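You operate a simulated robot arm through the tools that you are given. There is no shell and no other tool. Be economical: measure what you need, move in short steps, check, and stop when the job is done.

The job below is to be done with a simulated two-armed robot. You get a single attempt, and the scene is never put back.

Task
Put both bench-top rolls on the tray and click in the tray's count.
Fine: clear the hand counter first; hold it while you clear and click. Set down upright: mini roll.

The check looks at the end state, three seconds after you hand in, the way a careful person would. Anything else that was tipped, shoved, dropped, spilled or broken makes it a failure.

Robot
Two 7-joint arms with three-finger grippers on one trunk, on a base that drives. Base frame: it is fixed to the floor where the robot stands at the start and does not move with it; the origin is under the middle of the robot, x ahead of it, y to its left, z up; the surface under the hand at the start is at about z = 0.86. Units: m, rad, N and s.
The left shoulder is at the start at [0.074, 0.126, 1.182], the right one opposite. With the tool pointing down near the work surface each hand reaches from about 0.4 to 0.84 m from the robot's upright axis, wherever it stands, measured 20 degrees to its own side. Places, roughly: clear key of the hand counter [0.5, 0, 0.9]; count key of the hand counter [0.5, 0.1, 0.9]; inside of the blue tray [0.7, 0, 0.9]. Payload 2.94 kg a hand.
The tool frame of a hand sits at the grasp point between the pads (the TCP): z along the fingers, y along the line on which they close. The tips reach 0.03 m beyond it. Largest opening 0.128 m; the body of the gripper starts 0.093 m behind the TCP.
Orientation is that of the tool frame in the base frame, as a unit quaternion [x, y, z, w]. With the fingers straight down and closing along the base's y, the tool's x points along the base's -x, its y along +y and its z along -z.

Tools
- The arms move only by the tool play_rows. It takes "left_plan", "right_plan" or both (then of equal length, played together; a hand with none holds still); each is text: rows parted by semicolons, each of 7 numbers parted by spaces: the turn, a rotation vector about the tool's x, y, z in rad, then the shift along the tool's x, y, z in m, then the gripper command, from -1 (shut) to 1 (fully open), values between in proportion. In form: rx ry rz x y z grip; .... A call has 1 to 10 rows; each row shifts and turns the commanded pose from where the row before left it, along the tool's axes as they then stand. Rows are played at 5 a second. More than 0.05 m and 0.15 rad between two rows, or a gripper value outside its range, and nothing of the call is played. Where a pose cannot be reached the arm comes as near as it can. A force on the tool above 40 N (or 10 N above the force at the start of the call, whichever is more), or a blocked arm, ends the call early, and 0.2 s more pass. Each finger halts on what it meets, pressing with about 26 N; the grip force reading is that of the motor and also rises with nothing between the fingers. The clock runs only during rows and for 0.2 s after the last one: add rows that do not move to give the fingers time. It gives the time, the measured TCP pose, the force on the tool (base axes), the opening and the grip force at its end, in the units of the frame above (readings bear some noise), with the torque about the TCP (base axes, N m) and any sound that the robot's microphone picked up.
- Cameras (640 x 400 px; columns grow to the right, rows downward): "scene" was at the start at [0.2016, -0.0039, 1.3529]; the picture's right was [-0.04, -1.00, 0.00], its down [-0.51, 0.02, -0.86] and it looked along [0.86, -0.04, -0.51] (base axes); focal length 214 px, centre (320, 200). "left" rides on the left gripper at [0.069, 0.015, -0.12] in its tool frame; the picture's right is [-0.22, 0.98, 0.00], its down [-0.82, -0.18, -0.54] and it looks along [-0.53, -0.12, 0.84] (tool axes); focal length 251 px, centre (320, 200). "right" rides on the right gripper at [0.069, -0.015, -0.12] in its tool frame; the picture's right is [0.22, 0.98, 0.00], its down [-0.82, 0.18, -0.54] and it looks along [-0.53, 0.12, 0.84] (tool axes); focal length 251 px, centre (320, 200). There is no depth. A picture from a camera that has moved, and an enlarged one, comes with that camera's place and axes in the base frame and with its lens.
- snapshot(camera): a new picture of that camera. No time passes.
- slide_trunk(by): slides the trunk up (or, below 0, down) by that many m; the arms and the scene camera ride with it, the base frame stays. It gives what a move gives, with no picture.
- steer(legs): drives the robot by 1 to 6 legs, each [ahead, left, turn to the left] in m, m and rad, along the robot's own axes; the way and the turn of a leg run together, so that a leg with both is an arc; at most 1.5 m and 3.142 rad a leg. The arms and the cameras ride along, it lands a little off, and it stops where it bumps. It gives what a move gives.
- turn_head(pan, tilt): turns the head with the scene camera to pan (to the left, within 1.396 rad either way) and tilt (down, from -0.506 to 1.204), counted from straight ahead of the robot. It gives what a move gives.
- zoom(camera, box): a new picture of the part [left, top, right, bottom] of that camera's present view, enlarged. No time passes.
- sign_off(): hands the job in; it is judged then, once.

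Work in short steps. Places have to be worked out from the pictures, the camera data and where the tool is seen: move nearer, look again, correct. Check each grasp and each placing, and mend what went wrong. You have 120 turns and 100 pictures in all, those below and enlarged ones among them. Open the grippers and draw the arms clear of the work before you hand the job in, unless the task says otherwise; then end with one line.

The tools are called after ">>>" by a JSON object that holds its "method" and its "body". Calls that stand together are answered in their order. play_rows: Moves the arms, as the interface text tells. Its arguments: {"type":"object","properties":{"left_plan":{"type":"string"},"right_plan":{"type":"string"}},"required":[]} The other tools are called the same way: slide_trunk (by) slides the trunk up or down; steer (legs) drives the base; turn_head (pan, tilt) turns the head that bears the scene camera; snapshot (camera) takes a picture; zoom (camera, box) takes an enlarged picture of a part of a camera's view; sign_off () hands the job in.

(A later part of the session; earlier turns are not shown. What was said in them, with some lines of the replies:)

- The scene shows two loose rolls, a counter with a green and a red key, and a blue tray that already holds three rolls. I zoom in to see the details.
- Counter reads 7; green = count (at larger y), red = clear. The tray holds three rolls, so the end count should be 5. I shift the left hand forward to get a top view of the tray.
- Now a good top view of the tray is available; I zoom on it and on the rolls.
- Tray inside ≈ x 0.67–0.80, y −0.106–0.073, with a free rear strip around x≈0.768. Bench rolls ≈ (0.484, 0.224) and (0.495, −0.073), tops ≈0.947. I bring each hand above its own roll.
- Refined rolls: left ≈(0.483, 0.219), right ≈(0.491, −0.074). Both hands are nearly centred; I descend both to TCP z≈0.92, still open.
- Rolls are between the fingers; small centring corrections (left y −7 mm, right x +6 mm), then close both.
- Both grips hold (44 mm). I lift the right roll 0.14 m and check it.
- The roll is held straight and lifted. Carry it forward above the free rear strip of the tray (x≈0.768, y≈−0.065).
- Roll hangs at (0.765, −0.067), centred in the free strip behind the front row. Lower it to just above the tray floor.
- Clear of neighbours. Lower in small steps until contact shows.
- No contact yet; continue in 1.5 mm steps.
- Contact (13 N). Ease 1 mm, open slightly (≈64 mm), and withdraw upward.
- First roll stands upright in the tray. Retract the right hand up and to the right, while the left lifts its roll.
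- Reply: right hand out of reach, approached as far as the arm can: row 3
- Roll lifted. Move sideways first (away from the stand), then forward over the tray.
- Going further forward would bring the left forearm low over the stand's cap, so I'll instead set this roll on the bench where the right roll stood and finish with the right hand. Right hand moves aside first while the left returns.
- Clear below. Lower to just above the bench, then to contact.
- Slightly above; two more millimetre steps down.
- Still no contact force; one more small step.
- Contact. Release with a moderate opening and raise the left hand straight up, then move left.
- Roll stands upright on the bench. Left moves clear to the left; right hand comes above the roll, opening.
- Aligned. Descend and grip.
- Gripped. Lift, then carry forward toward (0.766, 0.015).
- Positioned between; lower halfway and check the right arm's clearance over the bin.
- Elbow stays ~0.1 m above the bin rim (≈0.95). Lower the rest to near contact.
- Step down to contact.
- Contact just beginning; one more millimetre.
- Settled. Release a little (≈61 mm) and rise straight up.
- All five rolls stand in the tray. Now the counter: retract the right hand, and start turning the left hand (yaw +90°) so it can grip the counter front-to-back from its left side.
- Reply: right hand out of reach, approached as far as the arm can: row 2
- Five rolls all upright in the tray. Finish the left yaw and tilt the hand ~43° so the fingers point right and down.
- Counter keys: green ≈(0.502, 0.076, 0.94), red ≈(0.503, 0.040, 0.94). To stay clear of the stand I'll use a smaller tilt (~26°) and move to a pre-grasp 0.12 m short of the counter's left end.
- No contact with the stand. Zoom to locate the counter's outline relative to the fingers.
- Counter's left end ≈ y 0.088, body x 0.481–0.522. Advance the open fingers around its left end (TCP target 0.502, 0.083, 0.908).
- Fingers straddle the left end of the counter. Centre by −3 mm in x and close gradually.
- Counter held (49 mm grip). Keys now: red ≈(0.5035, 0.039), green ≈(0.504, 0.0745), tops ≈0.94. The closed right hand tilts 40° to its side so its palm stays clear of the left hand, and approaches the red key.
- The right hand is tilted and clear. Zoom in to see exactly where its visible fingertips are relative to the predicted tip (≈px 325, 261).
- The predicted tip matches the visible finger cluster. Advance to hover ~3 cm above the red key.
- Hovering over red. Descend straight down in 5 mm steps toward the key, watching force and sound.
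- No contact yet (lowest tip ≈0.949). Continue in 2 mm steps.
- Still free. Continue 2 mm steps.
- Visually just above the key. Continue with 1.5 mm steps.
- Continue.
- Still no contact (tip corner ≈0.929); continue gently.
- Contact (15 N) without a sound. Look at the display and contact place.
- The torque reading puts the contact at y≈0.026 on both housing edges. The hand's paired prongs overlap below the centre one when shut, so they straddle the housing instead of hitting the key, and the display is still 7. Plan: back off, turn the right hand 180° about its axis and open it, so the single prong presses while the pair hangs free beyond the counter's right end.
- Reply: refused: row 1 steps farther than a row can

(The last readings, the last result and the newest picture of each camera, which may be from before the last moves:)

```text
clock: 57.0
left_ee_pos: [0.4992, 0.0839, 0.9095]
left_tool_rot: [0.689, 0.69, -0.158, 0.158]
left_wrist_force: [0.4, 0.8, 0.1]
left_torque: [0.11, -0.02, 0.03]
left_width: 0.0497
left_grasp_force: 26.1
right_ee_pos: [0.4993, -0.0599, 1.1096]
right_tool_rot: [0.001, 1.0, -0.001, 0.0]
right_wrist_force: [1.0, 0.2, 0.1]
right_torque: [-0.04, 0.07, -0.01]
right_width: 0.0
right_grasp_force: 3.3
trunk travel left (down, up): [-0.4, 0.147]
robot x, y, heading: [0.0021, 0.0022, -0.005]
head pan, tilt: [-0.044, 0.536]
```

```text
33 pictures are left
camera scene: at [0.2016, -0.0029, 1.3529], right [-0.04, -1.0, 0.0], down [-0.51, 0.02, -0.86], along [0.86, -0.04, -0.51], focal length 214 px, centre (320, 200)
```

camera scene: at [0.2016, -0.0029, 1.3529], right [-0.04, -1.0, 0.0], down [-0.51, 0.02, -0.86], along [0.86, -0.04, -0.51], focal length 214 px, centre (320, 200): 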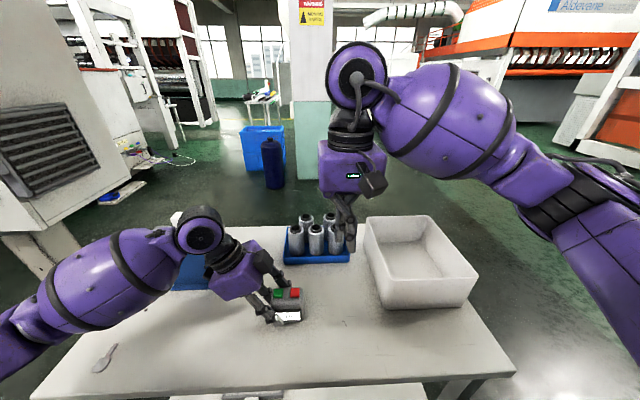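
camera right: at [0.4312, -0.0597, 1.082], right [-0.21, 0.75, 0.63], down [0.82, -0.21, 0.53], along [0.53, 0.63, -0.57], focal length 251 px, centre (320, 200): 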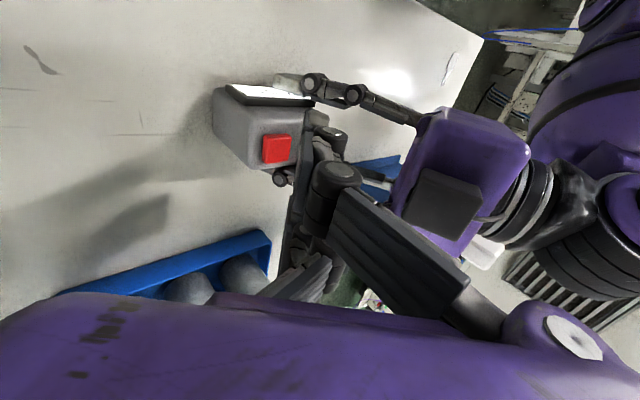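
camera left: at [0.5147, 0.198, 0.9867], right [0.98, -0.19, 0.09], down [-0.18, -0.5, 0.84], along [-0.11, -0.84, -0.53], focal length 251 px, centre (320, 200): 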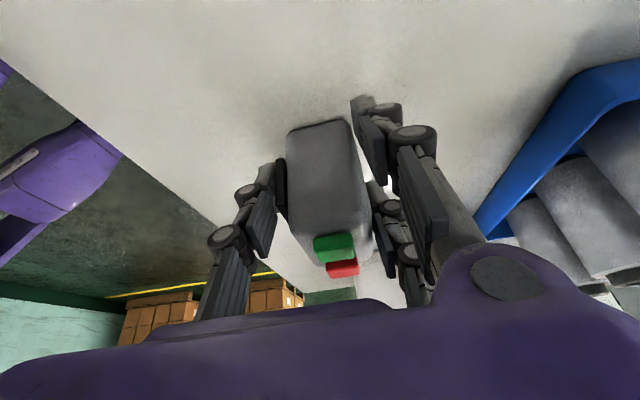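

Backed off cleanly. Repeat with smaller shifts, then turn the right hand −1.2 rad.

>>> {"method": "play_rows", "body": {"right_plan": "0 0 0 0 -0.04 -0.02 -1;0 0 0 0 -0.04 -0.02 -1;0 0 -0.15 0 0 0 -1;0 0 -0.15 0 0 0 -1;0 0 -0.15 0 0 0 -1;0 0 -0.15 0 0 0 -1;0 0 -0.15 0 0 0 -1;0 0 -0.15 0 0 0 -1;0 0 -0.15 0 0 0 -1;0 0 -0.15 0 0 0 -1"}}

>>> {"method": "play_rows", "body": {"right_plan": "0 0 -0.15 0 0 0 -1;0 0 -0.15 0 0 0 -1;0 0 -0.15 0 0 0 -1;0 0 -0.15 0 0 0 -1;0 0 -0.15 0 0 0 -1;0 0 -0.15 0 0 0 -1;0 0 -0.15 0 0 0 -1;0 0 -0.15 0 0 0 -1;0 0 -0.15 0 0 0 -1;0 0 -0.15 0 0 0 -1"}}

```text
clock: 59.2
left_ee_pos: [0.4992, 0.0846, 0.9085]
left_tool_rot: [0.689, 0.69, -0.158, 0.158]
left_wrist_force: [-0.4, -0.8, -0.4]
left_torque: [0.03, -0.02, -0.01]
left_width: 0.0495
left_grasp_force: 26.3
right_ee_pos: [0.4912, -0.1313, 1.1483]
right_tool_rot: [-0.564, 0.826, 0.0, -0.001]
right_wrist_force: [-0.5, 1.5, 0.4]
right_torque: [0.01, -0.05, -0.05]
right_width: 0.0
right_grasp_force: 3.3
right hand out of reach, approached as far as the arm can: row 10
trunk travel left (down, up): [-0.4, 0.147]
robot x, y, heading: [0.0003, 0.0003, -0.001]
head pan, tilt: [-0.044, 0.536]
```

```text
clock: 61.4
left_ee_pos: [0.4998, 0.0838, 0.9088]
left_tool_rot: [0.689, 0.69, -0.157, 0.158]
left_wrist_force: [0.7, 0.8, -0.2]
left_torque: [0.04, 0.05, -0.03]
left_width: 0.0497
left_grasp_force: 25.8
right_ee_pos: [0.208, -0.0028, 1.1425]
right_tool_rot: [0.953, -0.293, -0.075, 0.027]
right_wrist_force: [0.1, 0.0, -0.1]
right_torque: [0.01, 0.0, 0.01]
right_width: 0.0
right_grasp_force: 3.0
right hand out of reach, approached as far as the arm can: row 1, 2, 3, 4, 5, 6, 7, 8, 9, 10
trunk travel left (down, up): [-0.4, 0.147]
robot x, y, heading: [-0.0021, -0.0019, -0.006]
head pan, tilt: [-0.044, 0.536]
stopped in row 10 (right hand): the force on the tool passed its limit at 94 N (the readings are from after the stop); the commanded pose is now the measured one
```

The right wrist reached its limit and the arm wandered off to near the trunk. I look before doing anything else.

>>> {"method": "snapshot", "body": {"camera": "scene"}}

>>> {"method": "snapshot", "body": {"camera": "right"}}

```text
32 pictures are left
camera scene: at [0.2042, 0.003, 1.362], right [0.03, -1.0, 0.0], down [-0.42, -0.01, -0.91], along [0.91, 0.03, -0.42], focal length 214 px, centre (320, 200)
```

scene: 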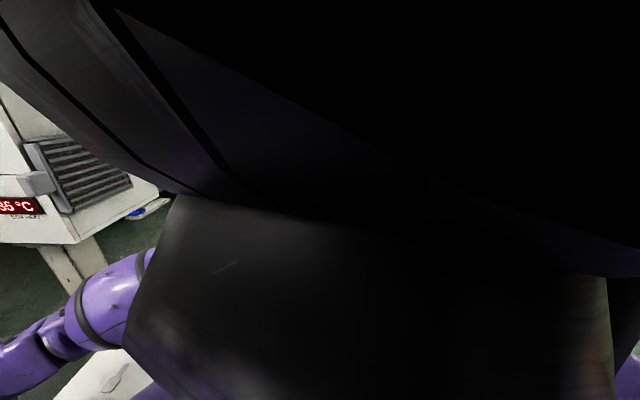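

```text
31 pictures are left
camera right: at [0.2924, -0.0267, 1.2516], right [-0.37, -0.93, 0.07], down [-0.68, 0.32, 0.66], along [-0.63, 0.19, -0.75], focal length 251 px, centre (320, 200)
```

right: 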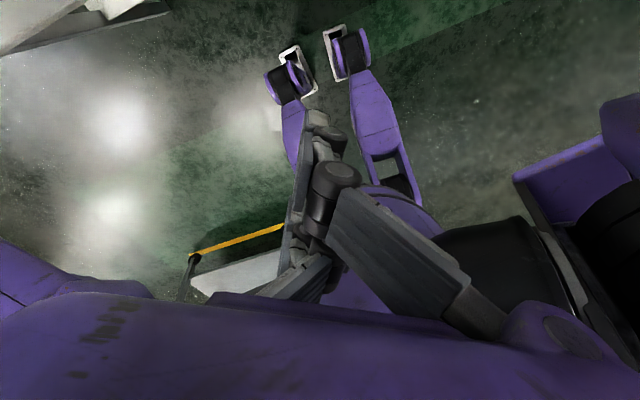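

The forearm is against the head, nothing on the bench was near. I unwind carefully: turn back while moving outward and slightly down, three rows first.

>>> {"method": "play_rows", "body": {"right_plan": "0 0 0.12 0.028 -0.009 0.01 -1;0 0 0.12 0.026 -0.013 0.01 -1;0 0 0.12 0.024 -0.016 0.01 -1"}}

>>> {"method": "snapshot", "body": {"camera": "scene"}}

```text
clock: 62.2
left_ee_pos: [0.5009, 0.0822, 0.9088]
left_tool_rot: [0.689, 0.69, -0.158, 0.158]
left_wrist_force: [0.5, -1.1, -1.2]
left_torque: [0.01, 0.0, 0.04]
left_width: 0.0497
left_grasp_force: 26.2
right_ee_pos: [0.2685, -0.0218, 1.1021]
right_tool_rot: [0.886, -0.458, -0.066, 0.039]
right_wrist_force: [0.2, -0.5, 0.2]
right_torque: [0.03, 0.0, -0.02]
right_width: 0.0
right_grasp_force: 3.3
right hand out of reach, approached as far as the arm can: row 1, 2, 3
trunk travel left (down, up): [-0.4, 0.147]
robot x, y, heading: [-0.0048, -0.0001, 0.001]
head pan, tilt: [-0.044, 0.536]
```

```text
30 pictures are left
camera scene: at [0.2021, -0.0044, 1.3528], right [-0.04, -1.0, 0.0], down [-0.51, 0.02, -0.86], along [0.86, -0.04, -0.51], focal length 214 px, centre (320, 200)
```

scene: 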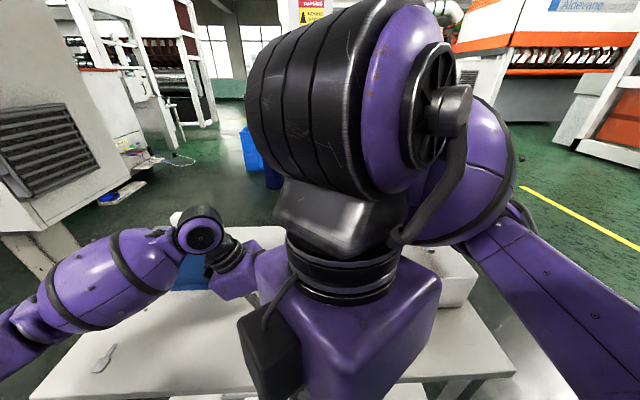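

Head is free again. Continue unwinding outward to the right.

>>> {"method": "play_rows", "body": {"right_plan": "0 0 0.15 0.0265 -0.009 -0.006 -1;0 0 0.15 0.025 -0.0128 -0.006 -1;0 0 0.15 0.0227 -0.0164 -0.006 -1;0 0 0.15 0.02 -0.0196 -0.006 -1;0 0 0.15 0.0168 -0.0224 -0.006 -1;0 0 0 0 0 0 -1"}}

```text
clock: 63.6
left_ee_pos: [0.5004, 0.0837, 0.9091]
left_tool_rot: [0.689, 0.689, -0.158, 0.158]
left_wrist_force: [0.7, 0.7, 0.4]
left_torque: [0.06, -0.01, 0.03]
left_width: 0.0494
left_grasp_force: 26.2
right_ee_pos: [0.3864, -0.1036, 1.116]
right_tool_rot: [-0.658, 0.749, 0.048, -0.062]
right_wrist_force: [0.6, 0.6, 0.4]
right_torque: [0.04, 0.01, -0.03]
right_width: 0.0
right_grasp_force: 3.0
trunk travel left (down, up): [-0.4, 0.147]
robot x, y, heading: [0.0031, 0.0002, 0.004]
head pan, tilt: [-0.044, 0.536]
```

Right arm is back in range, turned ~83° with its single prong pointing away (+x) and the pair toward the robot. That works: opened wide, the single prong can press a key while the pair hangs in free air in front of the counter. Lean right ~26°, open, and approach.

>>> {"method": "play_rows", "body": {"right_plan": "0 -0.15 0 0 0 0 0;0 -0.15 0 0 0 0 1;0 -0.15 0 0 0 0 1;0 0 0 -0.0171 -0.0204 0.0242 1;0 0 0 -0.0171 -0.0204 0.0242 1;0 0 0 -0.0171 -0.0204 0.0242 1;0 0 0 0 0 0 1"}}

>>> {"method": "snapshot", "body": {"camera": "scene"}}

>>> {"method": "snapshot", "body": {"camera": "right"}}

```text
clock: 65.2
left_ee_pos: [0.5, 0.0819, 0.9095]
left_tool_rot: [0.688, 0.69, -0.157, 0.159]
left_wrist_force: [-0.6, 0.4, -0.5]
left_torque: [0.06, 0.04, 0.01]
left_width: 0.0496
left_grasp_force: 25.6
right_ee_pos: [0.4285, -0.0499, 1.0776]
right_tool_rot: [-0.629, 0.746, 0.194, 0.106]
right_wrist_force: [-0.1, 0.2, -1.0]
right_torque: [0.01, 0.02, 0.0]
right_width: 0.1282
right_grasp_force: 0.0
right hand out of reach, approached as far as the arm can: row 5, 6
trunk travel left (down, up): [-0.4, 0.147]
robot x, y, heading: [0.0014, 0.0002, 0.002]
head pan, tilt: [-0.044, 0.536]
```

```text
29 pictures are left
camera scene: at [0.2019, -0.0036, 1.3529], right [-0.04, -1.0, 0.0], down [-0.51, 0.02, -0.86], along [0.86, -0.04, -0.51], focal length 214 px, centre (320, 200)
```

scene: 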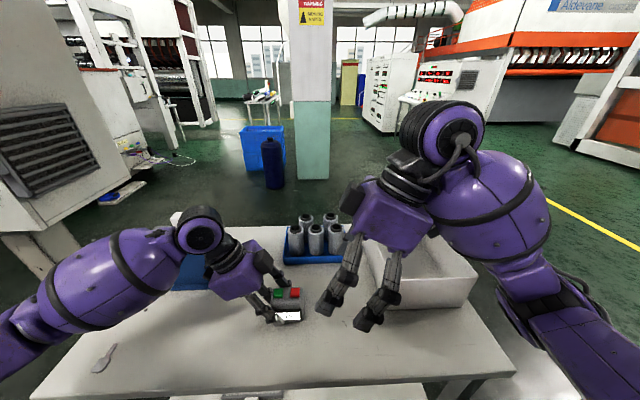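

```text
28 pictures are left
camera right: at [0.4398, -0.1643, 1.1569], right [-1.0, -0.06, 0.06], down [0.02, 0.53, 0.85], along [-0.09, 0.84, -0.53], focal length 251 px, centre (320, 200)
```

right: 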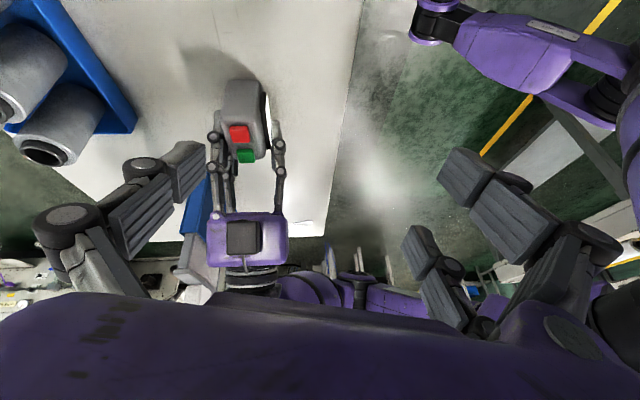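

The wrist is near its limit in this turning direction, so the other direction must have room to spare. I back off to the right, level the hand and start turning the other way (+).

>>> {"method": "play_rows", "body": {"right_plan": "0 0 0 0.03 0 -0.035 1;0 0 0 0.03 0 -0.035 1;0 0 0 0.03 0 -0.035 1;0 0.15 0 0 0 0 0;0 0.15 0 0 0 0 0;0 0.15 0 0 0 0 0;0 0 0.15 0 0 0 0;0 0 0.15 0 0 0 0;0 0 0.15 0 0 0 0;0 0 0.15 0 0 0 0"}}

```text
clock: 67.4
left_ee_pos: [0.5006, 0.0839, 0.9096]
left_tool_rot: [0.689, 0.689, -0.158, 0.159]
left_wrist_force: [0.4, 0.3, -0.9]
left_torque: [0.04, 0.01, -0.05]
left_width: 0.0495
left_grasp_force: 25.9
right_ee_pos: [0.3862, -0.1442, 1.1503]
right_tool_rot: [-0.407, 0.91, 0.027, -0.073]
right_wrist_force: [1.1, 0.3, 0.4]
right_torque: [0.0, 0.01, 0.02]
right_width: 0.0641
right_grasp_force: 0.0
right hand out of reach, approached as far as the arm can: row 1, 2, 3
trunk travel left (down, up): [-0.4, 0.147]
robot x, y, heading: [-0.0001, 0.0008, 0.0]
head pan, tilt: [-0.044, 0.536]
```

In range again. Keep turning + in place.

>>> {"method": "play_rows", "body": {"right_plan": "0 0 0.15 0 0 0 0;0 0 0.15 0 0 0 0;0 0 0.15 0 0 0 0;0 0 0.15 0 0 0 0;0 0 0.15 0 0 0 0;0 0 0.15 0 0 0 0;0 0 0.15 0 0 0 0;0 0 0.15 0 0 0 0;0 0 0.15 0 0 0 0"}}

```text
clock: 69.4
left_ee_pos: [0.5004, 0.0834, 0.9085]
left_tool_rot: [0.689, 0.689, -0.159, 0.159]
left_wrist_force: [-0.2, -0.2, 0.4]
left_torque: [0.08, 0.01, 0.0]
left_width: 0.0495
left_grasp_force: 26.0
right_ee_pos: [0.3855, -0.1438, 1.1504]
right_tool_rot: [0.251, 0.965, -0.024, -0.073]
right_wrist_force: [1.3, 0.6, -0.3]
right_torque: [0.01, -0.01, 0.0]
right_width: 0.0639
right_grasp_force: 0.0
trunk travel left (down, up): [-0.4, 0.147]
robot x, y, heading: [-0.0004, -0.0018, -0.001]
head pan, tilt: [-0.044, 0.536]
```

Smooth. Continue turning.

>>> {"method": "play_rows", "body": {"right_plan": "0 0 0.15 0 0 0 0;0 0 0.15 0 0 0 0;0 0 0.15 0 0 0 0;0 0 0.15 0 0 0 0;0 0 0.15 0 0 0 0;0 0 0.15 0 0 0 0;0 0 0.15 0 0 0 0"}}

```text
clock: 71.0
left_ee_pos: [0.4994, 0.084, 0.9092]
left_tool_rot: [0.69, 0.689, -0.158, 0.158]
left_wrist_force: [0.1, 0.1, 0.2]
left_torque: [0.02, -0.03, -0.01]
left_width: 0.0493
left_grasp_force: 26.0
right_ee_pos: [0.3859, -0.1436, 1.1501]
right_tool_rot: [0.701, 0.709, -0.058, -0.052]
right_wrist_force: [-0.5, -0.7, -1.1]
right_torque: [-0.02, 0.01, -0.02]
right_width: 0.0642
right_grasp_force: 0.0
trunk travel left (down, up): [-0.4, 0.147]
robot x, y, heading: [-0.0016, 0.0001, -0.002]
head pan, tilt: [-0.044, 0.536]
```

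At +89°. Continue in smaller batches, watching for the limit.

>>> {"method": "play_rows", "body": {"right_plan": "0 0 0.15 0 0 0 0;0 0 0.15 0 0 0 0;0 0 0.15 0 0 0 0;0 0 0.15 0 0 0 0;0 0 0.15 0 0 0 0"}}

```text
clock: 72.2
left_ee_pos: [0.5007, 0.0833, 0.9099]
left_tool_rot: [0.689, 0.689, -0.158, 0.158]
left_wrist_force: [-0.6, -0.5, -0.3]
left_torque: [0.07, 0.0, 0.0]
left_width: 0.0495
left_grasp_force: 25.8
right_ee_pos: [0.3873, -0.1442, 1.1502]
right_tool_rot: [0.912, 0.403, -0.074, -0.026]
right_wrist_force: [-0.1, -0.3, 0.1]
right_torque: [0.01, 0.01, 0.01]
right_width: 0.0638
right_grasp_force: 0.1
trunk travel left (down, up): [-0.4, 0.147]
robot x, y, heading: [-0.0008, -0.0025, -0.002]
head pan, tilt: [-0.044, 0.536]
```

Still fine at 132°. Five and a half more steps.

>>> {"method": "play_rows", "body": {"right_plan": "0 0 0.15 0 0 0 0;0 0 0.15 0 0 0 0;0 0 0.15 0 0 0 0;0 0 0.15 0 0 0 0;0 0 0.15 0 0 0 0;0 0 0.08 0 0 0 0"}}

```text
clock: 73.6
left_ee_pos: [0.4994, 0.0829, 0.9087]
left_tool_rot: [0.69, 0.688, -0.158, 0.158]
left_wrist_force: [-0.6, -0.2, 0.5]
left_torque: [0.01, -0.04, -0.01]
left_width: 0.0497
left_grasp_force: 26.4
right_ee_pos: [0.3864, -0.1451, 1.1511]
right_tool_rot: [0.997, 0.002, -0.077, 0.005]
right_wrist_force: [0.3, -0.3, -0.4]
right_torque: [0.03, 0.01, 0.01]
right_width: 0.0643
right_grasp_force: 0.2
trunk travel left (down, up): [-0.4, 0.147]
robot x, y, heading: [-0.0032, 0.0009, 0.005]
head pan, tilt: [-0.044, 0.536]
```

Turned 180° successfully. Level it, lean right 23°, open to ~100 mm, and move to a staging point above and right of the counter.

>>> {"method": "play_rows", "body": {"right_plan": "0 0.15 0 0 0 0 0.5625;0.14 0 0 0 0 0 0.5625;0.13 0 0 0 0 0 0.5625;0.13 0 0 0 0 0 0.5625;0 0 0 0.0295 -0.0108 0.029 0.5625;0 0 0 0.0295 -0.0108 0.029 0.5625;0 0 0 0.0295 -0.0108 0.029 0.5625;0 0 0 0.0295 -0.0108 0.029 0.5625;0 0 0 0 0 0 0.5625"}}

>>> {"method": "snapshot", "body": {"camera": "scene"}}

>>> {"method": "snapshot", "body": {"camera": "right"}}

```text
clock: 75.6
left_ee_pos: [0.4987, 0.083, 0.9096]
left_tool_rot: [0.688, 0.69, -0.157, 0.159]
left_wrist_force: [-0.3, 0.0, -0.4]
left_torque: [0.06, 0.0, -0.02]
left_width: 0.0492
left_grasp_force: 25.9
right_ee_pos: [0.5014, -0.0592, 1.0594]
right_tool_rot: [0.981, 0.002, -0.003, -0.195]
right_wrist_force: [0.2, 0.1, -0.7]
right_torque: [0.01, -0.01, -0.03]
right_width: 0.1
right_grasp_force: 0.1
trunk travel left (down, up): [-0.4, 0.147]
robot x, y, heading: [0.0022, 0.0033, -0.003]
head pan, tilt: [-0.044, 0.536]
```

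```text
27 pictures are left
camera scene: at [0.201, -0.0044, 1.353], right [-0.04, -1.0, 0.0], down [-0.51, 0.02, -0.86], along [0.86, -0.04, -0.51], focal length 214 px, centre (320, 200)
```

scene: 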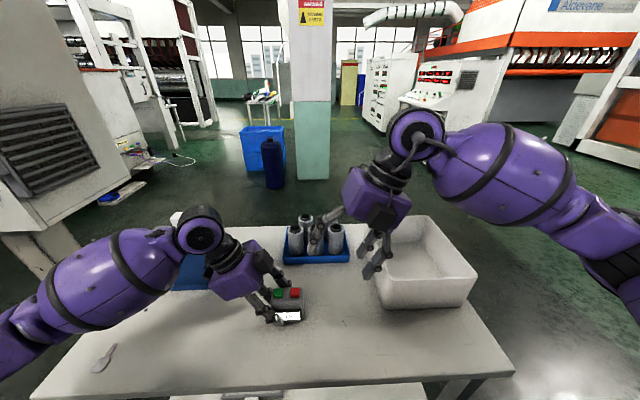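

```text
26 pictures are left
camera right: at [0.572, -0.089, 1.1763], right [0.22, -0.9, -0.37], down [-0.82, -0.38, 0.43], along [-0.53, 0.21, -0.82], focal length 251 px, centre (320, 200)
```

right: 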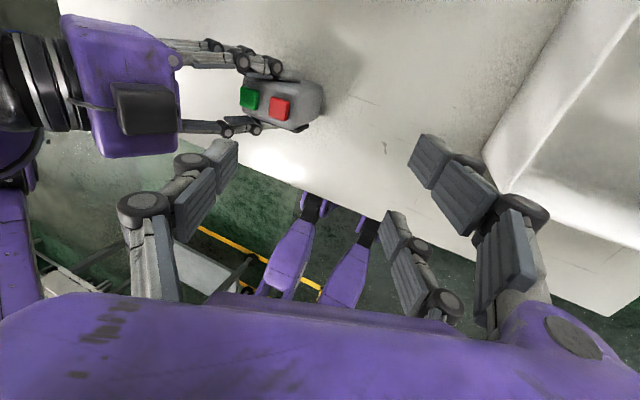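

Ideal configuration. Keys from this view: red ≈(0.502, 0.040), green ≈(0.502, 0.077). Bring the single prong to ~4 cm above red.

>>> {"method": "play_rows", "body": {"right_plan": "0 0 0 0.0003 -0.0009 0.045 0.5625;0 0 0 0.0003 -0.0009 0.045 0.5625;0 0 0 0 0 0 0.5625"}}

>>> {"method": "zoom", "body": {"camera": "scene", "box": [240, 210, 400, 330]}}

>>> {"method": "zoom", "body": {"camera": "right", "box": [140, 50, 340, 200]}}

```text
clock: 76.4
left_ee_pos: [0.5003, 0.0831, 0.9087]
left_tool_rot: [0.689, 0.69, -0.159, 0.159]
left_wrist_force: [-0.1, 0.6, -0.6]
left_torque: [0.07, -0.01, 0.0]
left_width: 0.0493
left_grasp_force: 26.5
right_ee_pos: [0.5054, -0.0208, 0.9771]
right_tool_rot: [0.981, 0.003, -0.003, -0.195]
right_wrist_force: [-1.3, -0.1, 0.3]
right_torque: [0.02, 0.0, 0.01]
right_width: 0.1
right_grasp_force: 0.1
trunk travel left (down, up): [-0.4, 0.147]
robot x, y, heading: [0.0009, 0.0008, -0.0]
head pan, tilt: [-0.044, 0.536]
```

```text
3.33 times, centred on (320, 270) of scene
camera zoom: at [0.2016, -0.004, 1.3529], right [-0.04, -1.0, 0.0], down [-0.51, 0.02, -0.86], along [0.86, -0.04, -0.51], focal length 715 px, centre (320, -33)
```

zoom: 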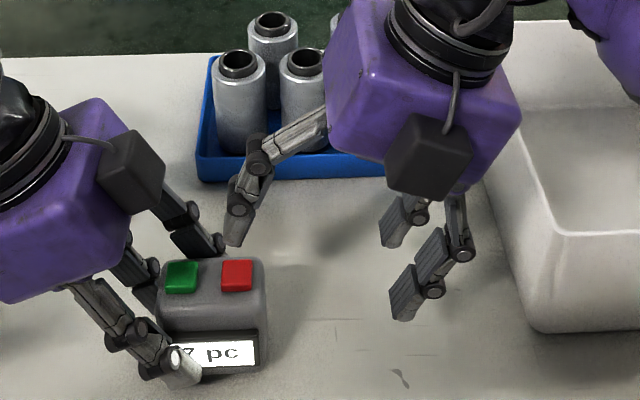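

```text
2.67 times, centred on (240, 125) of right
camera zoom: at [0.5748, -0.0523, 1.0943], right [0.22, -0.9, -0.37], down [-0.82, -0.38, 0.43], along [-0.53, 0.21, -0.82], focal length 670 px, centre (533, 400)
```

zoom: 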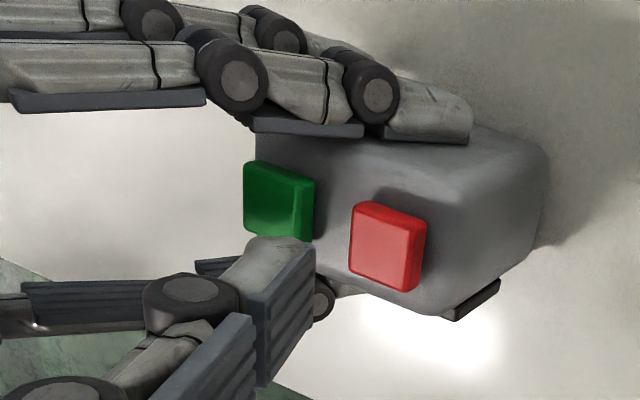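

Single prong is above red (≈0.505, 0.042, 0.971); pair hangs free. Descend 3 cm.

>>> {"method": "play_rows", "body": {"right_plan": "0 0 0 -0.0006 0.0029 0.0069 0.5625;0 0 0 -0.0006 0.0029 0.0069 0.5625;0 0 0 -0.0006 0.0029 0.0069 0.5625;0 0 0 -0.0006 0.0029 0.0069 0.5625;0 0 0 0 0 0 0.5625"}}

>>> {"method": "zoom", "body": {"camera": "scene", "box": [250, 260, 330, 330]}}

```text
clock: 77.6
left_ee_pos: [0.499, 0.0834, 0.9092]
left_tool_rot: [0.69, 0.689, -0.157, 0.159]
left_wrist_force: [-1.0, 0.4, -0.7]
left_torque: [0.04, 0.03, 0.02]
left_width: 0.0496
left_grasp_force: 25.8
right_ee_pos: [0.5012, -0.0228, 0.948]
right_tool_rot: [0.981, 0.003, -0.004, -0.194]
right_wrist_force: [-0.4, 0.0, -0.1]
right_torque: [0.02, 0.03, -0.01]
right_width: 0.0996
right_grasp_force: 0.0
trunk travel left (down, up): [-0.4, 0.147]
robot x, y, heading: [-0.0037, 0.0011, 0.005]
head pan, tilt: [-0.044, 0.536]
```

```text
5.71 times, centred on (290, 295) of scene
camera zoom: at [0.2018, -0.0038, 1.3529], right [-0.04, -1.0, 0.0], down [-0.51, 0.02, -0.86], along [0.86, -0.04, -0.51], focal length 1226 px, centre (491, -343)
```

zoom: 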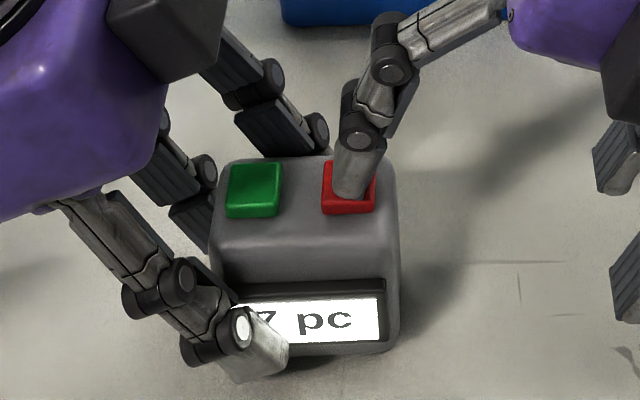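

Prong is centred just over the red key. Press down in 1.5 mm steps.

>>> {"method": "play_rows", "body": {"right_plan": "0 0 0 0 0.0006 0.0014 0.5625;0 0 0 0 0.0006 0.0014 0.5625;0 0 0 0 0.0006 0.0014 0.5625;0 0 0 0 0.0006 0.0014 0.5625;0 0 0 0 0.0006 0.0014 0.5625;0 0 0 0 0 0 0.5625"}}

```text
clock: 79.0
left_ee_pos: [0.4995, 0.0813, 0.9091]
left_tool_rot: [0.689, 0.689, -0.158, 0.159]
left_wrist_force: [1.0, -0.3, -1.4]
left_torque: [0.14, 0.02, 0.02]
left_width: 0.0495
left_grasp_force: 25.9
right_ee_pos: [0.5009, -0.0232, 0.9392]
right_tool_rot: [0.981, 0.003, -0.003, -0.195]
right_wrist_force: [-1.3, 0.9, 0.9]
right_torque: [0.06, -0.05, 0.07]
right_width: 0.101
right_grasp_force: 0.7
trunk travel left (down, up): [-0.4, 0.147]
robot x, y, heading: [0.0005, -0.001, 0.003]
head pan, tilt: [-0.044, 0.536]
heard: click
```

Heard a click. Lift straight up 15 mm and read the display.

>>> {"method": "play_rows", "body": {"right_plan": "0 0 0 0 -0.0029 -0.0069 0.5625;0 0 0 0 -0.0029 -0.0069 0.5625;0 0 0 0 0 0 0.5625"}}

>>> {"method": "zoom", "body": {"camera": "scene", "box": [250, 260, 330, 330]}}

```text
clock: 79.8
left_ee_pos: [0.4995, 0.0839, 0.9098]
left_tool_rot: [0.689, 0.69, -0.158, 0.159]
left_wrist_force: [1.2, 0.6, 0.1]
left_torque: [0.08, -0.03, -0.04]
left_width: 0.0493
left_grasp_force: 26.0
right_ee_pos: [0.5017, -0.0224, 0.9551]
right_tool_rot: [0.981, 0.003, -0.003, -0.194]
right_wrist_force: [0.4, -0.4, 0.5]
right_torque: [-0.02, 0.01, 0.0]
right_width: 0.1
right_grasp_force: 0.0
trunk travel left (down, up): [-0.4, 0.147]
robot x, y, heading: [0.0014, 0.0026, 0.0]
head pan, tilt: [-0.044, 0.536]
```

```text
5.71 times, centred on (290, 295) of scene
camera zoom: at [0.2018, -0.0039, 1.3529], right [-0.04, -1.0, 0.0], down [-0.51, 0.02, -0.86], along [0.86, -0.04, -0.51], focal length 1226 px, centre (491, -343)
```

zoom: 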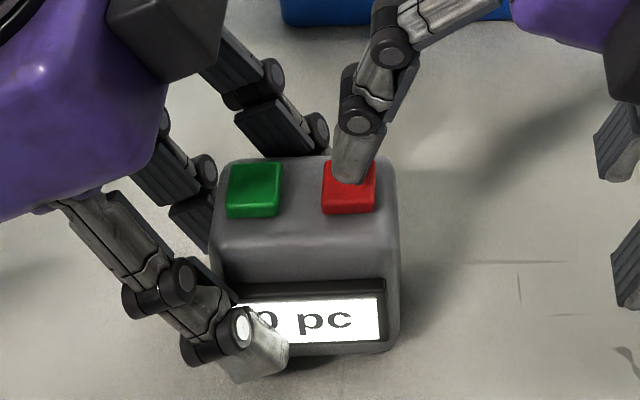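

Display shows 0. Rise 1 cm and shift 36 mm left to above the green key.

>>> {"method": "play_rows", "body": {"right_plan": "0 0 0 0 -0.0039 -0.0092 0.5625;0 0 0 0 -0.0166 0.007 0.5625;0 0 0 0 -0.0166 0.007 0.5625;0 0 0 0 0 0 0.5625"}}

>>> {"method": "zoom", "body": {"camera": "scene", "box": [240, 220, 360, 330]}}

>>> {"method": "zoom", "body": {"camera": "right", "box": [140, 50, 340, 200]}}

```text
clock: 80.8
left_ee_pos: [0.4994, 0.0827, 0.9091]
left_tool_rot: [0.689, 0.689, -0.158, 0.159]
left_wrist_force: [0.1, -0.4, 0.3]
left_torque: [0.07, -0.02, -0.03]
left_width: 0.0497
left_grasp_force: 26.2
right_ee_pos: [0.4996, 0.0124, 0.9624]
right_tool_rot: [0.981, 0.003, -0.003, -0.194]
right_wrist_force: [0.8, -0.4, 0.2]
right_torque: [0.03, 0.05, -0.01]
right_width: 0.0998
right_grasp_force: 0.0
trunk travel left (down, up): [-0.4, 0.147]
robot x, y, heading: [0.0006, -0.0016, 0.0]
head pan, tilt: [-0.044, 0.536]
```

```text
3.64 times, centred on (300, 275) of scene
camera zoom: at [0.2017, -0.0042, 1.3529], right [-0.04, -1.0, 0.0], down [-0.51, 0.02, -0.86], along [0.86, -0.04, -0.51], focal length 780 px, centre (393, -73)
```

zoom: 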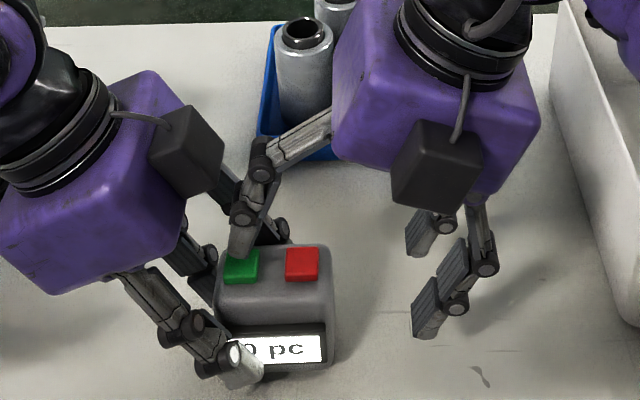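

```text
2.67 times, centred on (240, 125) of right
camera zoom: at [0.5695, -0.0186, 1.0809], right [0.22, -0.9, -0.37], down [-0.82, -0.38, 0.43], along [-0.53, 0.21, -0.82], focal length 670 px, centre (533, 400)
```

zoom: 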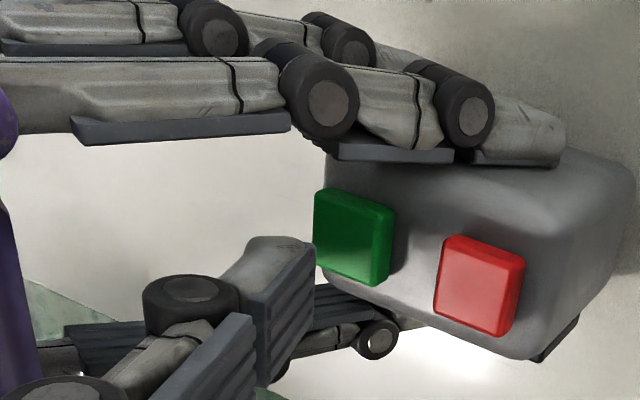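

Single prong is over green, clear of the left hand. One press cycle: down to the depth that clicked (TCP z≈0.939), then up.

>>> {"method": "play_rows", "body": {"right_plan": "0 0 0 0 0.0024 0.0057 0.5625;0 0 0 0 0.0024 0.0057 0.5625;0 0 0 0 0.0009 0.002 0.5625;0 0 0 0 0.0009 0.002 0.5625;0 0 0 0 0.0009 0.002 0.5625;0 0 0 0 0.0009 0.002 0.5625;0 0 0 0 0.0006 0.0014 0.5625;0 0 0 0 -0.0024 -0.0057 0.5625;0 0 0 0 -0.0024 -0.0057 0.5625;0 0 0 0 0 0 0.5625"}}

>>> {"method": "zoom", "body": {"camera": "scene", "box": [250, 260, 330, 330]}}

```text
clock: 83.0
left_ee_pos: [0.5008, 0.0831, 0.9099]
left_tool_rot: [0.689, 0.689, -0.158, 0.159]
left_wrist_force: [-0.2, 0.4, 0.4]
left_torque: [0.01, -0.01, 0.03]
left_width: 0.0496
left_grasp_force: 25.8
right_ee_pos: [0.5002, 0.012, 0.9534]
right_tool_rot: [0.981, 0.004, -0.003, -0.194]
right_wrist_force: [0.3, 0.0, -0.1]
right_torque: [-0.02, -0.01, 0.01]
right_width: 0.1001
right_grasp_force: 0.1
trunk travel left (down, up): [-0.4, 0.147]
robot x, y, heading: [-0.0015, 0.0006, 0.0]
head pan, tilt: [-0.044, 0.536]
```

```text
5.71 times, centred on (290, 295) of scene
camera zoom: at [0.2018, -0.0038, 1.3529], right [-0.04, -1.0, 0.0], down [-0.51, 0.02, -0.86], along [0.86, -0.04, -0.51], focal length 1226 px, centre (491, -343)
```

zoom: 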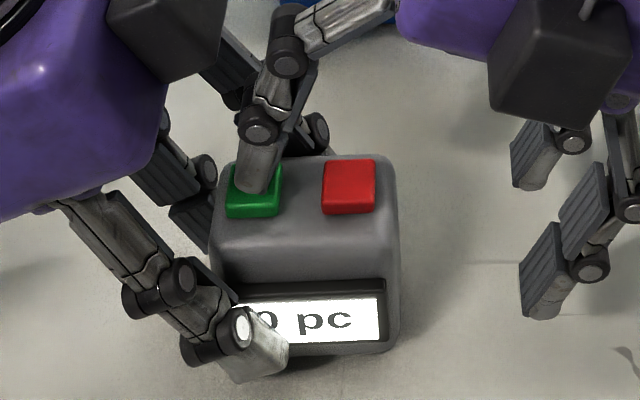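

Not quite deep enough. Go down 17 mm in finer steps and listen.

>>> {"method": "play_rows", "body": {"right_plan": "0 0 0 0 0.0019 0.0046 0.5625;0 0 0 0 0.0019 0.0046 0.5625;0 0 0 0 0.0008 0.0018 0.5625;0 0 0 0 0.0008 0.0018 0.5625;0 0 0 0 0.0006 0.0014 0.5625;0 0 0 0 0 0 0.5625"}}

```text
clock: 84.4
left_ee_pos: [0.5004, 0.0838, 0.9084]
left_tool_rot: [0.688, 0.69, -0.158, 0.159]
left_wrist_force: [1.7, 0.2, -2.8]
left_torque: [0.1, 0.06, -0.01]
left_width: 0.0496
left_grasp_force: 26.1
right_ee_pos: [0.5001, 0.0122, 0.9382]
right_tool_rot: [0.981, 0.002, -0.004, -0.195]
right_wrist_force: [-0.9, -0.3, 3.0]
right_torque: [0.16, 0.0, 0.08]
right_width: 0.1015
right_grasp_force: 0.9
trunk travel left (down, up): [-0.4, 0.147]
robot x, y, heading: [0.0029, -0.0007, 0.002]
head pan, tilt: [-0.044, 0.536]
heard: click
```

Click. Raise 11 mm, then press again to the same depth; I'll verify the display after.

>>> {"method": "play_rows", "body": {"right_plan": "0 0 0 0 -0.0021 -0.0051 0.5625;0 0 0 0 -0.0021 -0.0051 0.5625;0 0 0 0 0 0 0.5625"}}

>>> {"method": "zoom", "body": {"camera": "scene", "box": [250, 260, 330, 330]}}

>>> {"method": "play_rows", "body": {"right_plan": "0 0 0 0 0.0017 0.004 0.5625;0 0 0 0 0.0017 0.004 0.5625;0 0 0 0 0.0006 0.0014 0.5625;0 0 0 0 0.0004 0.001 0.5625;0 0 0 0 0 0 0.5625"}}

```text
clock: 85.2
left_ee_pos: [0.5, 0.0843, 0.9092]
left_tool_rot: [0.689, 0.689, -0.159, 0.158]
left_wrist_force: [0.4, -0.4, 0.3]
left_torque: [0.04, -0.02, 0.03]
left_width: 0.0497
left_grasp_force: 26.4
right_ee_pos: [0.5011, 0.0127, 0.9485]
right_tool_rot: [0.981, 0.003, -0.003, -0.194]
right_wrist_force: [-0.2, 0.4, -0.7]
right_torque: [-0.01, -0.04, 0.01]
right_width: 0.1002
right_grasp_force: 0.1
trunk travel left (down, up): [-0.4, 0.147]
robot x, y, heading: [-0.0021, -0.0022, -0.003]
head pan, tilt: [-0.044, 0.536]
```

```text
5.71 times, centred on (290, 295) of scene
camera zoom: at [0.2018, -0.0038, 1.3529], right [-0.04, -1.0, 0.0], down [-0.51, 0.02, -0.86], along [0.86, -0.04, -0.51], focal length 1226 px, centre (491, -343)
```

zoom: 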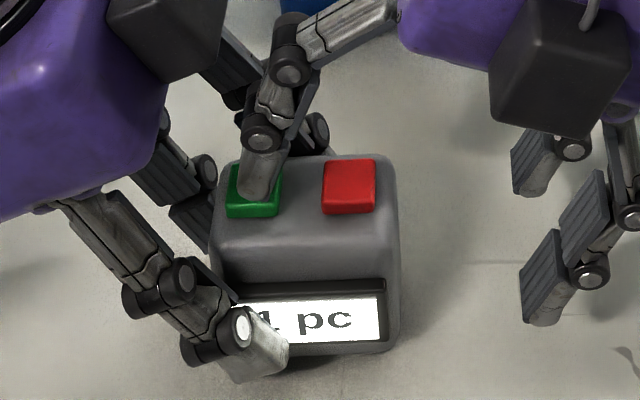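

```text
clock: 86.4
left_ee_pos: [0.5, 0.0822, 0.9087]
left_tool_rot: [0.688, 0.69, -0.158, 0.159]
left_wrist_force: [0.5, 0.8, -2.5]
left_torque: [0.0, -0.05, 0.03]
left_width: 0.0494
left_grasp_force: 26.1
right_ee_pos: [0.501, 0.0126, 0.938]
right_tool_rot: [0.981, 0.002, -0.004, -0.195]
right_wrist_force: [-0.2, -0.1, 3.0]
right_torque: [0.2, -0.01, -0.02]
right_width: 0.1019
right_grasp_force: 1.5
trunk travel left (down, up): [-0.4, 0.147]
robot x, y, heading: [-0.0029, -0.0005, 0.001]
head pan, tilt: [-0.044, 0.536]
heard: click
```

Count 2 now. Same cycle: up, then press (third).

>>> {"method": "play_rows", "body": {"right_plan": "0 0 0 0 -0.0022 -0.0052 0.5625;0 0 0 0 -0.0022 -0.0052 0.5625;0 0 0 0 0 0 0.5625;0 0 0 0 0.0017 0.004 0.5625;0 0 0 0 0.0017 0.004 0.5625;0 0 0 0 0.0006 0.0014 0.5625;0 0 0 0 0.0004 0.001 0.5625;0 0 0 0 0 0 0.5625"}}

```text
clock: 88.2
left_ee_pos: [0.4996, 0.0828, 0.9087]
left_tool_rot: [0.688, 0.69, -0.158, 0.159]
left_wrist_force: [0.9, 1.0, -3.3]
left_torque: [0.05, 0.04, 0.02]
left_width: 0.0496
left_grasp_force: 26.0
right_ee_pos: [0.5014, 0.0121, 0.9382]
right_tool_rot: [0.981, 0.002, -0.003, -0.195]
right_wrist_force: [0.1, -0.4, 3.5]
right_torque: [0.17, 0.0, 0.07]
right_width: 0.1017
right_grasp_force: 1.6
trunk travel left (down, up): [-0.4, 0.147]
robot x, y, heading: [-0.0032, -0.0, -0.001]
head pan, tilt: [-0.044, 0.536]
heard: click
```

Third click heard. Repeat for the fourth.

>>> {"method": "play_rows", "body": {"right_plan": "0 0 0 0 -0.0022 -0.0052 0.5625;0 0 0 0 -0.0022 -0.0052 0.5625;0 0 0 0 0 0 0.5625;0 0 0 0 0.0017 0.004 0.5625;0 0 0 0 0.0017 0.004 0.5625;0 0 0 0 0.0006 0.0014 0.5625;0 0 0 0 0.0004 0.001 0.5625;0 0 0 0 0 0 0.5625"}}

```text
clock: 90.0
left_ee_pos: [0.499, 0.0836, 0.9092]
left_tool_rot: [0.688, 0.69, -0.158, 0.158]
left_wrist_force: [0.1, 1.2, -1.8]
left_torque: [0.0, -0.11, 0.04]
left_width: 0.0496
left_grasp_force: 26.3
right_ee_pos: [0.5007, 0.0129, 0.9382]
right_tool_rot: [0.981, 0.003, -0.003, -0.195]
right_wrist_force: [1.0, -1.3, 3.4]
right_torque: [0.24, -0.01, -0.08]
right_width: 0.1027
right_grasp_force: 1.8
trunk travel left (down, up): [-0.4, 0.147]
robot x, y, heading: [0.0031, 0.0043, 0.0]
head pan, tilt: [-0.044, 0.536]
heard: click
```

Fourth click. Lift and read the display before the last press.

>>> {"method": "play_rows", "body": {"right_plan": "0 0 0 0 -0.0022 -0.0052 0.5625;0 0 0 0 -0.0022 -0.0052 0.5625;0 0 0 0 0 0 0.5625"}}

>>> {"method": "zoom", "body": {"camera": "scene", "box": [250, 260, 330, 330]}}

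```text
clock: 90.8
left_ee_pos: [0.5002, 0.084, 0.9097]
left_tool_rot: [0.689, 0.689, -0.158, 0.158]
left_wrist_force: [0.7, -0.4, 0.6]
left_torque: [0.01, 0.0, 0.0]
left_width: 0.0494
left_grasp_force: 25.7
right_ee_pos: [0.5017, 0.0142, 0.9493]
right_tool_rot: [0.981, 0.003, -0.003, -0.194]
right_wrist_force: [0.3, 0.5, -0.3]
right_torque: [0.02, 0.03, -0.01]
right_width: 0.1002
right_grasp_force: 0.1
trunk travel left (down, up): [-0.4, 0.147]
robot x, y, heading: [-0.0011, -0.0015, -0.003]
head pan, tilt: [-0.044, 0.536]
```

```text
5.71 times, centred on (290, 295) of scene
camera zoom: at [0.2018, -0.0039, 1.3529], right [-0.04, -1.0, 0.0], down [-0.51, 0.02, -0.86], along [0.86, -0.04, -0.51], focal length 1226 px, centre (491, -343)
```

zoom: 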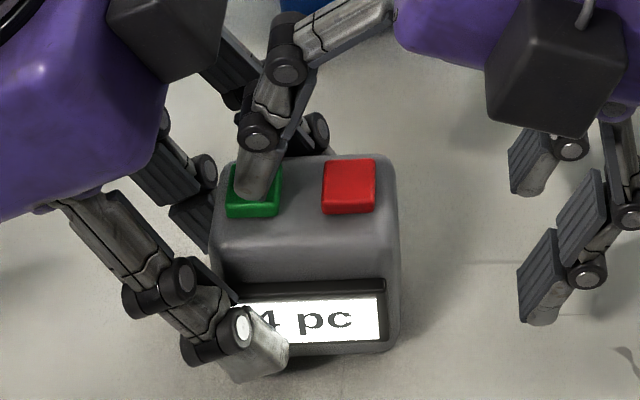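

Display reads 4. Press the fifth and last time.

>>> {"method": "play_rows", "body": {"right_plan": "0 0 0 0 0.0017 0.004 0.5625;0 0 0 0 0.0017 0.004 0.5625;0 0 0 0 0.0006 0.0014 0.5625;0 0 0 0 0.0004 0.001 0.5625;0 0 0 0 0 0 0.5625"}}

```text
clock: 92.0
left_ee_pos: [0.4994, 0.0842, 0.9086]
left_tool_rot: [0.688, 0.69, -0.158, 0.159]
left_wrist_force: [-0.3, 0.4, -2.5]
left_torque: [-0.01, -0.07, 0.01]
left_width: 0.0494
left_grasp_force: 26.2
right_ee_pos: [0.5014, 0.0148, 0.9374]
right_tool_rot: [0.981, 0.003, -0.002, -0.196]
right_wrist_force: [1.0, -0.5, 3.6]
right_torque: [0.23, 0.04, -0.08]
right_width: 0.1021
right_grasp_force: 2.2
trunk travel left (down, up): [-0.4, 0.147]
robot x, y, heading: [-0.0021, -0.0006, -0.006]
head pan, tilt: [-0.044, 0.536]
heard: click
```

Fifth click. Withdraw the right hand: straight up, then back along its axis.

>>> {"method": "play_rows", "body": {"right_plan": "0 0 0 0 -0.0039 -0.0092 0.5625;0 0 0 0 -0.0078 -0.0184 0.5625;0 0 0 0 0 -0.04 0.5625;0 0 0 0 0 -0.04 0.5625;0 0 0 0 0 -0.04 0.5625;0 0 0 0 0 0 0.5625"}}

>>> {"method": "zoom", "body": {"camera": "scene", "box": [240, 220, 360, 330]}}

```text
clock: 93.4
left_ee_pos: [0.5, 0.083, 0.908]
left_tool_rot: [0.688, 0.69, -0.158, 0.159]
left_wrist_force: [-1.2, -1.1, -0.6]
left_torque: [0.09, 0.01, 0.02]
left_width: 0.0494
left_grasp_force: 26.1
right_ee_pos: [0.5014, -0.0347, 1.0787]
right_tool_rot: [0.981, 0.003, -0.003, -0.194]
right_wrist_force: [0.2, 0.0, 0.5]
right_torque: [0.0, -0.03, -0.02]
right_width: 0.1001
right_grasp_force: 0.1
trunk travel left (down, up): [-0.4, 0.147]
robot x, y, heading: [0.0003, 0.0012, 0.001]
head pan, tilt: [-0.044, 0.536]
```

```text
3.64 times, centred on (300, 275) of scene
camera zoom: at [0.2021, -0.0037, 1.3528], right [-0.04, -1.0, 0.0], down [-0.51, 0.02, -0.86], along [0.86, -0.04, -0.51], focal length 780 px, centre (393, -73)
```

zoom: 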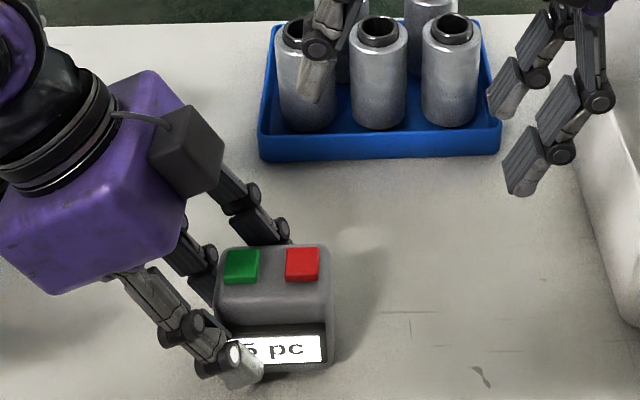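

Display shows 5. Release the left gripper gradually and withdraw along its axis; right hand moves further away.

>>> {"method": "play_rows", "body": {"left_plan": "0 0 0 0 0 0 -0.15;0 0 0 0 0 0 0.2;0 0 0 0 0 0 0.2;0 0 0 0 0 -0.02 0.2;0 0 0 0 0 -0.04 0.2;0 0 0 0 0 -0.04 0.2;0 0 0 0 0 -0.04 0.2;0 0 0 0.02 -0.03 -0.02 0.2;0 0 0 0.02 -0.03 -0.03 0.2;0 0 0 0 0 0 0.2", "right_plan": "0 0 0 0 0 0 0.5625;0 0 0 0 0 0 0.5625;0 0 0 0 0 -0.03 0.5625;0 0 0 0 0.037 -0.016 0.5625;0 0 0 0 0.037 -0.016 0.5625;0 0 0 0 0.037 -0.016 0.5625;0 0 0 0 0.037 -0.016 0.5625;0 0 0 0 0 0 0.5625;0 0 0 0 0 0 0.5625;0 0 0 0 0 0 0.5625"}}

>>> {"method": "snapshot", "body": {"camera": "scene"}}

>>> {"method": "zoom", "body": {"camera": "scene", "box": [180, 210, 380, 335]}}

```text
clock: 95.6
left_ee_pos: [0.4388, 0.1995, 1.0632]
left_tool_rot: [0.689, 0.689, -0.158, 0.158]
left_wrist_force: [0.3, -0.4, -0.2]
left_torque: [0.01, 0.04, 0.01]
left_width: 0.077
left_grasp_force: 0.2
right_ee_pos: [0.5044, -0.2064, 1.1088]
right_tool_rot: [0.981, 0.002, -0.003, -0.195]
right_wrist_force: [0.9, -0.8, -0.8]
right_torque: [0.0, 0.0, 0.02]
right_width: 0.0999
right_grasp_force: 0.0
trunk travel left (down, up): [-0.4, 0.147]
robot x, y, heading: [-0.0035, -0.0012, 0.001]
head pan, tilt: [-0.044, 0.536]
```

```text
15 pictures are left
camera scene: at [0.2028, -0.0044, 1.3527], right [-0.04, -1.0, 0.0], down [-0.51, 0.02, -0.86], along [0.86, -0.04, -0.51], focal length 214 px, centre (320, 200)
```

scene: 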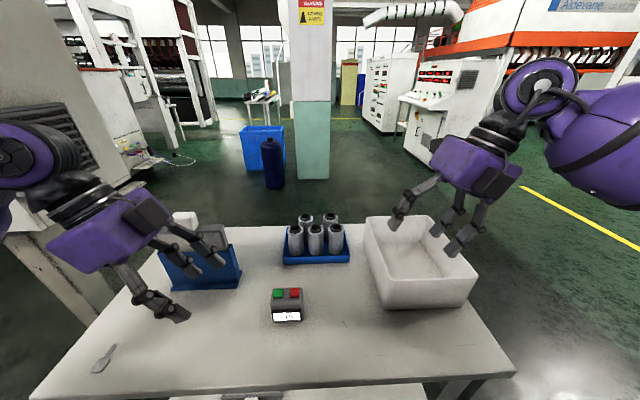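

```text
3.20 times, centred on (280, 272) of scene
camera zoom: at [0.2028, -0.0044, 1.3527], right [-0.04, -1.0, 0.0], down [-0.51, 0.02, -0.86], along [0.86, -0.04, -0.51], focal length 686 px, centre (448, -32)
```

zoom: 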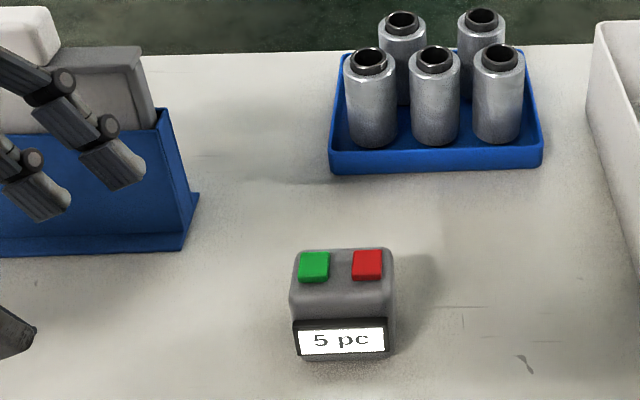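

Counter reads 5, all five rolls stand in the tray, and nothing else was disturbed. Raise both hands well clear and open them.

>>> {"method": "play_rows", "body": {"left_plan": "0 0 0 0 -0.01 -0.04 0.2;0 0 0 0 -0.01 -0.04 0.2;0 0 0 0 0 -0.04 0.6;0 0 0 0 0 0 1;0 0 0 0 0 0 1", "right_plan": "0 0 0 0 0 -0.03 0.5625;0 0 0 0 0 -0.03 0.5625;0 0 0 0 0 0 1;0 0 0 0 0 0 1;0 0 0 0 0 0 1"}}

>>> {"method": "snapshot", "body": {"camera": "scene"}}

```text
clock: 96.8
left_ee_pos: [0.4185, 0.2548, 1.1725]
left_tool_rot: [0.689, 0.689, -0.158, 0.159]
left_wrist_force: [0.9, -0.3, 0.3]
left_torque: [0.01, -0.01, -0.01]
left_width: 0.1281
left_grasp_force: 0.1
right_ee_pos: [0.5037, -0.229, 1.1652]
right_tool_rot: [0.981, 0.003, -0.003, -0.194]
right_wrist_force: [0.5, -0.4, 0.6]
right_torque: [0.0, 0.01, -0.02]
right_width: 0.1276
right_grasp_force: 0.1
trunk travel left (down, up): [-0.4, 0.147]
robot x, y, heading: [0.0017, -0.0023, 0.001]
head pan, tilt: [-0.044, 0.536]
```

```text
13 pictures are left
camera scene: at [0.2016, -0.0038, 1.3529], right [-0.04, -1.0, 0.0], down [-0.51, 0.02, -0.86], along [0.86, -0.04, -0.51], focal length 214 px, centre (320, 200)
```

scene: 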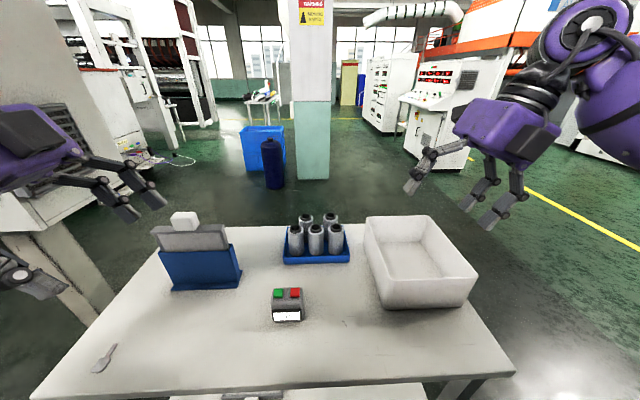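

Everything is in place and both arms are clear, with grippers open; handing in.

>>> {"method": "sign_off", "body": {}}

```text
The job is handed in.
```

Both bench-top rolls now stand upright in the tray, making five, and the hand counter, held throughout, was cleared and clicked to 5; partway through, the right forearm bumped the robot's own head, but nothing on the bench was disturbed.
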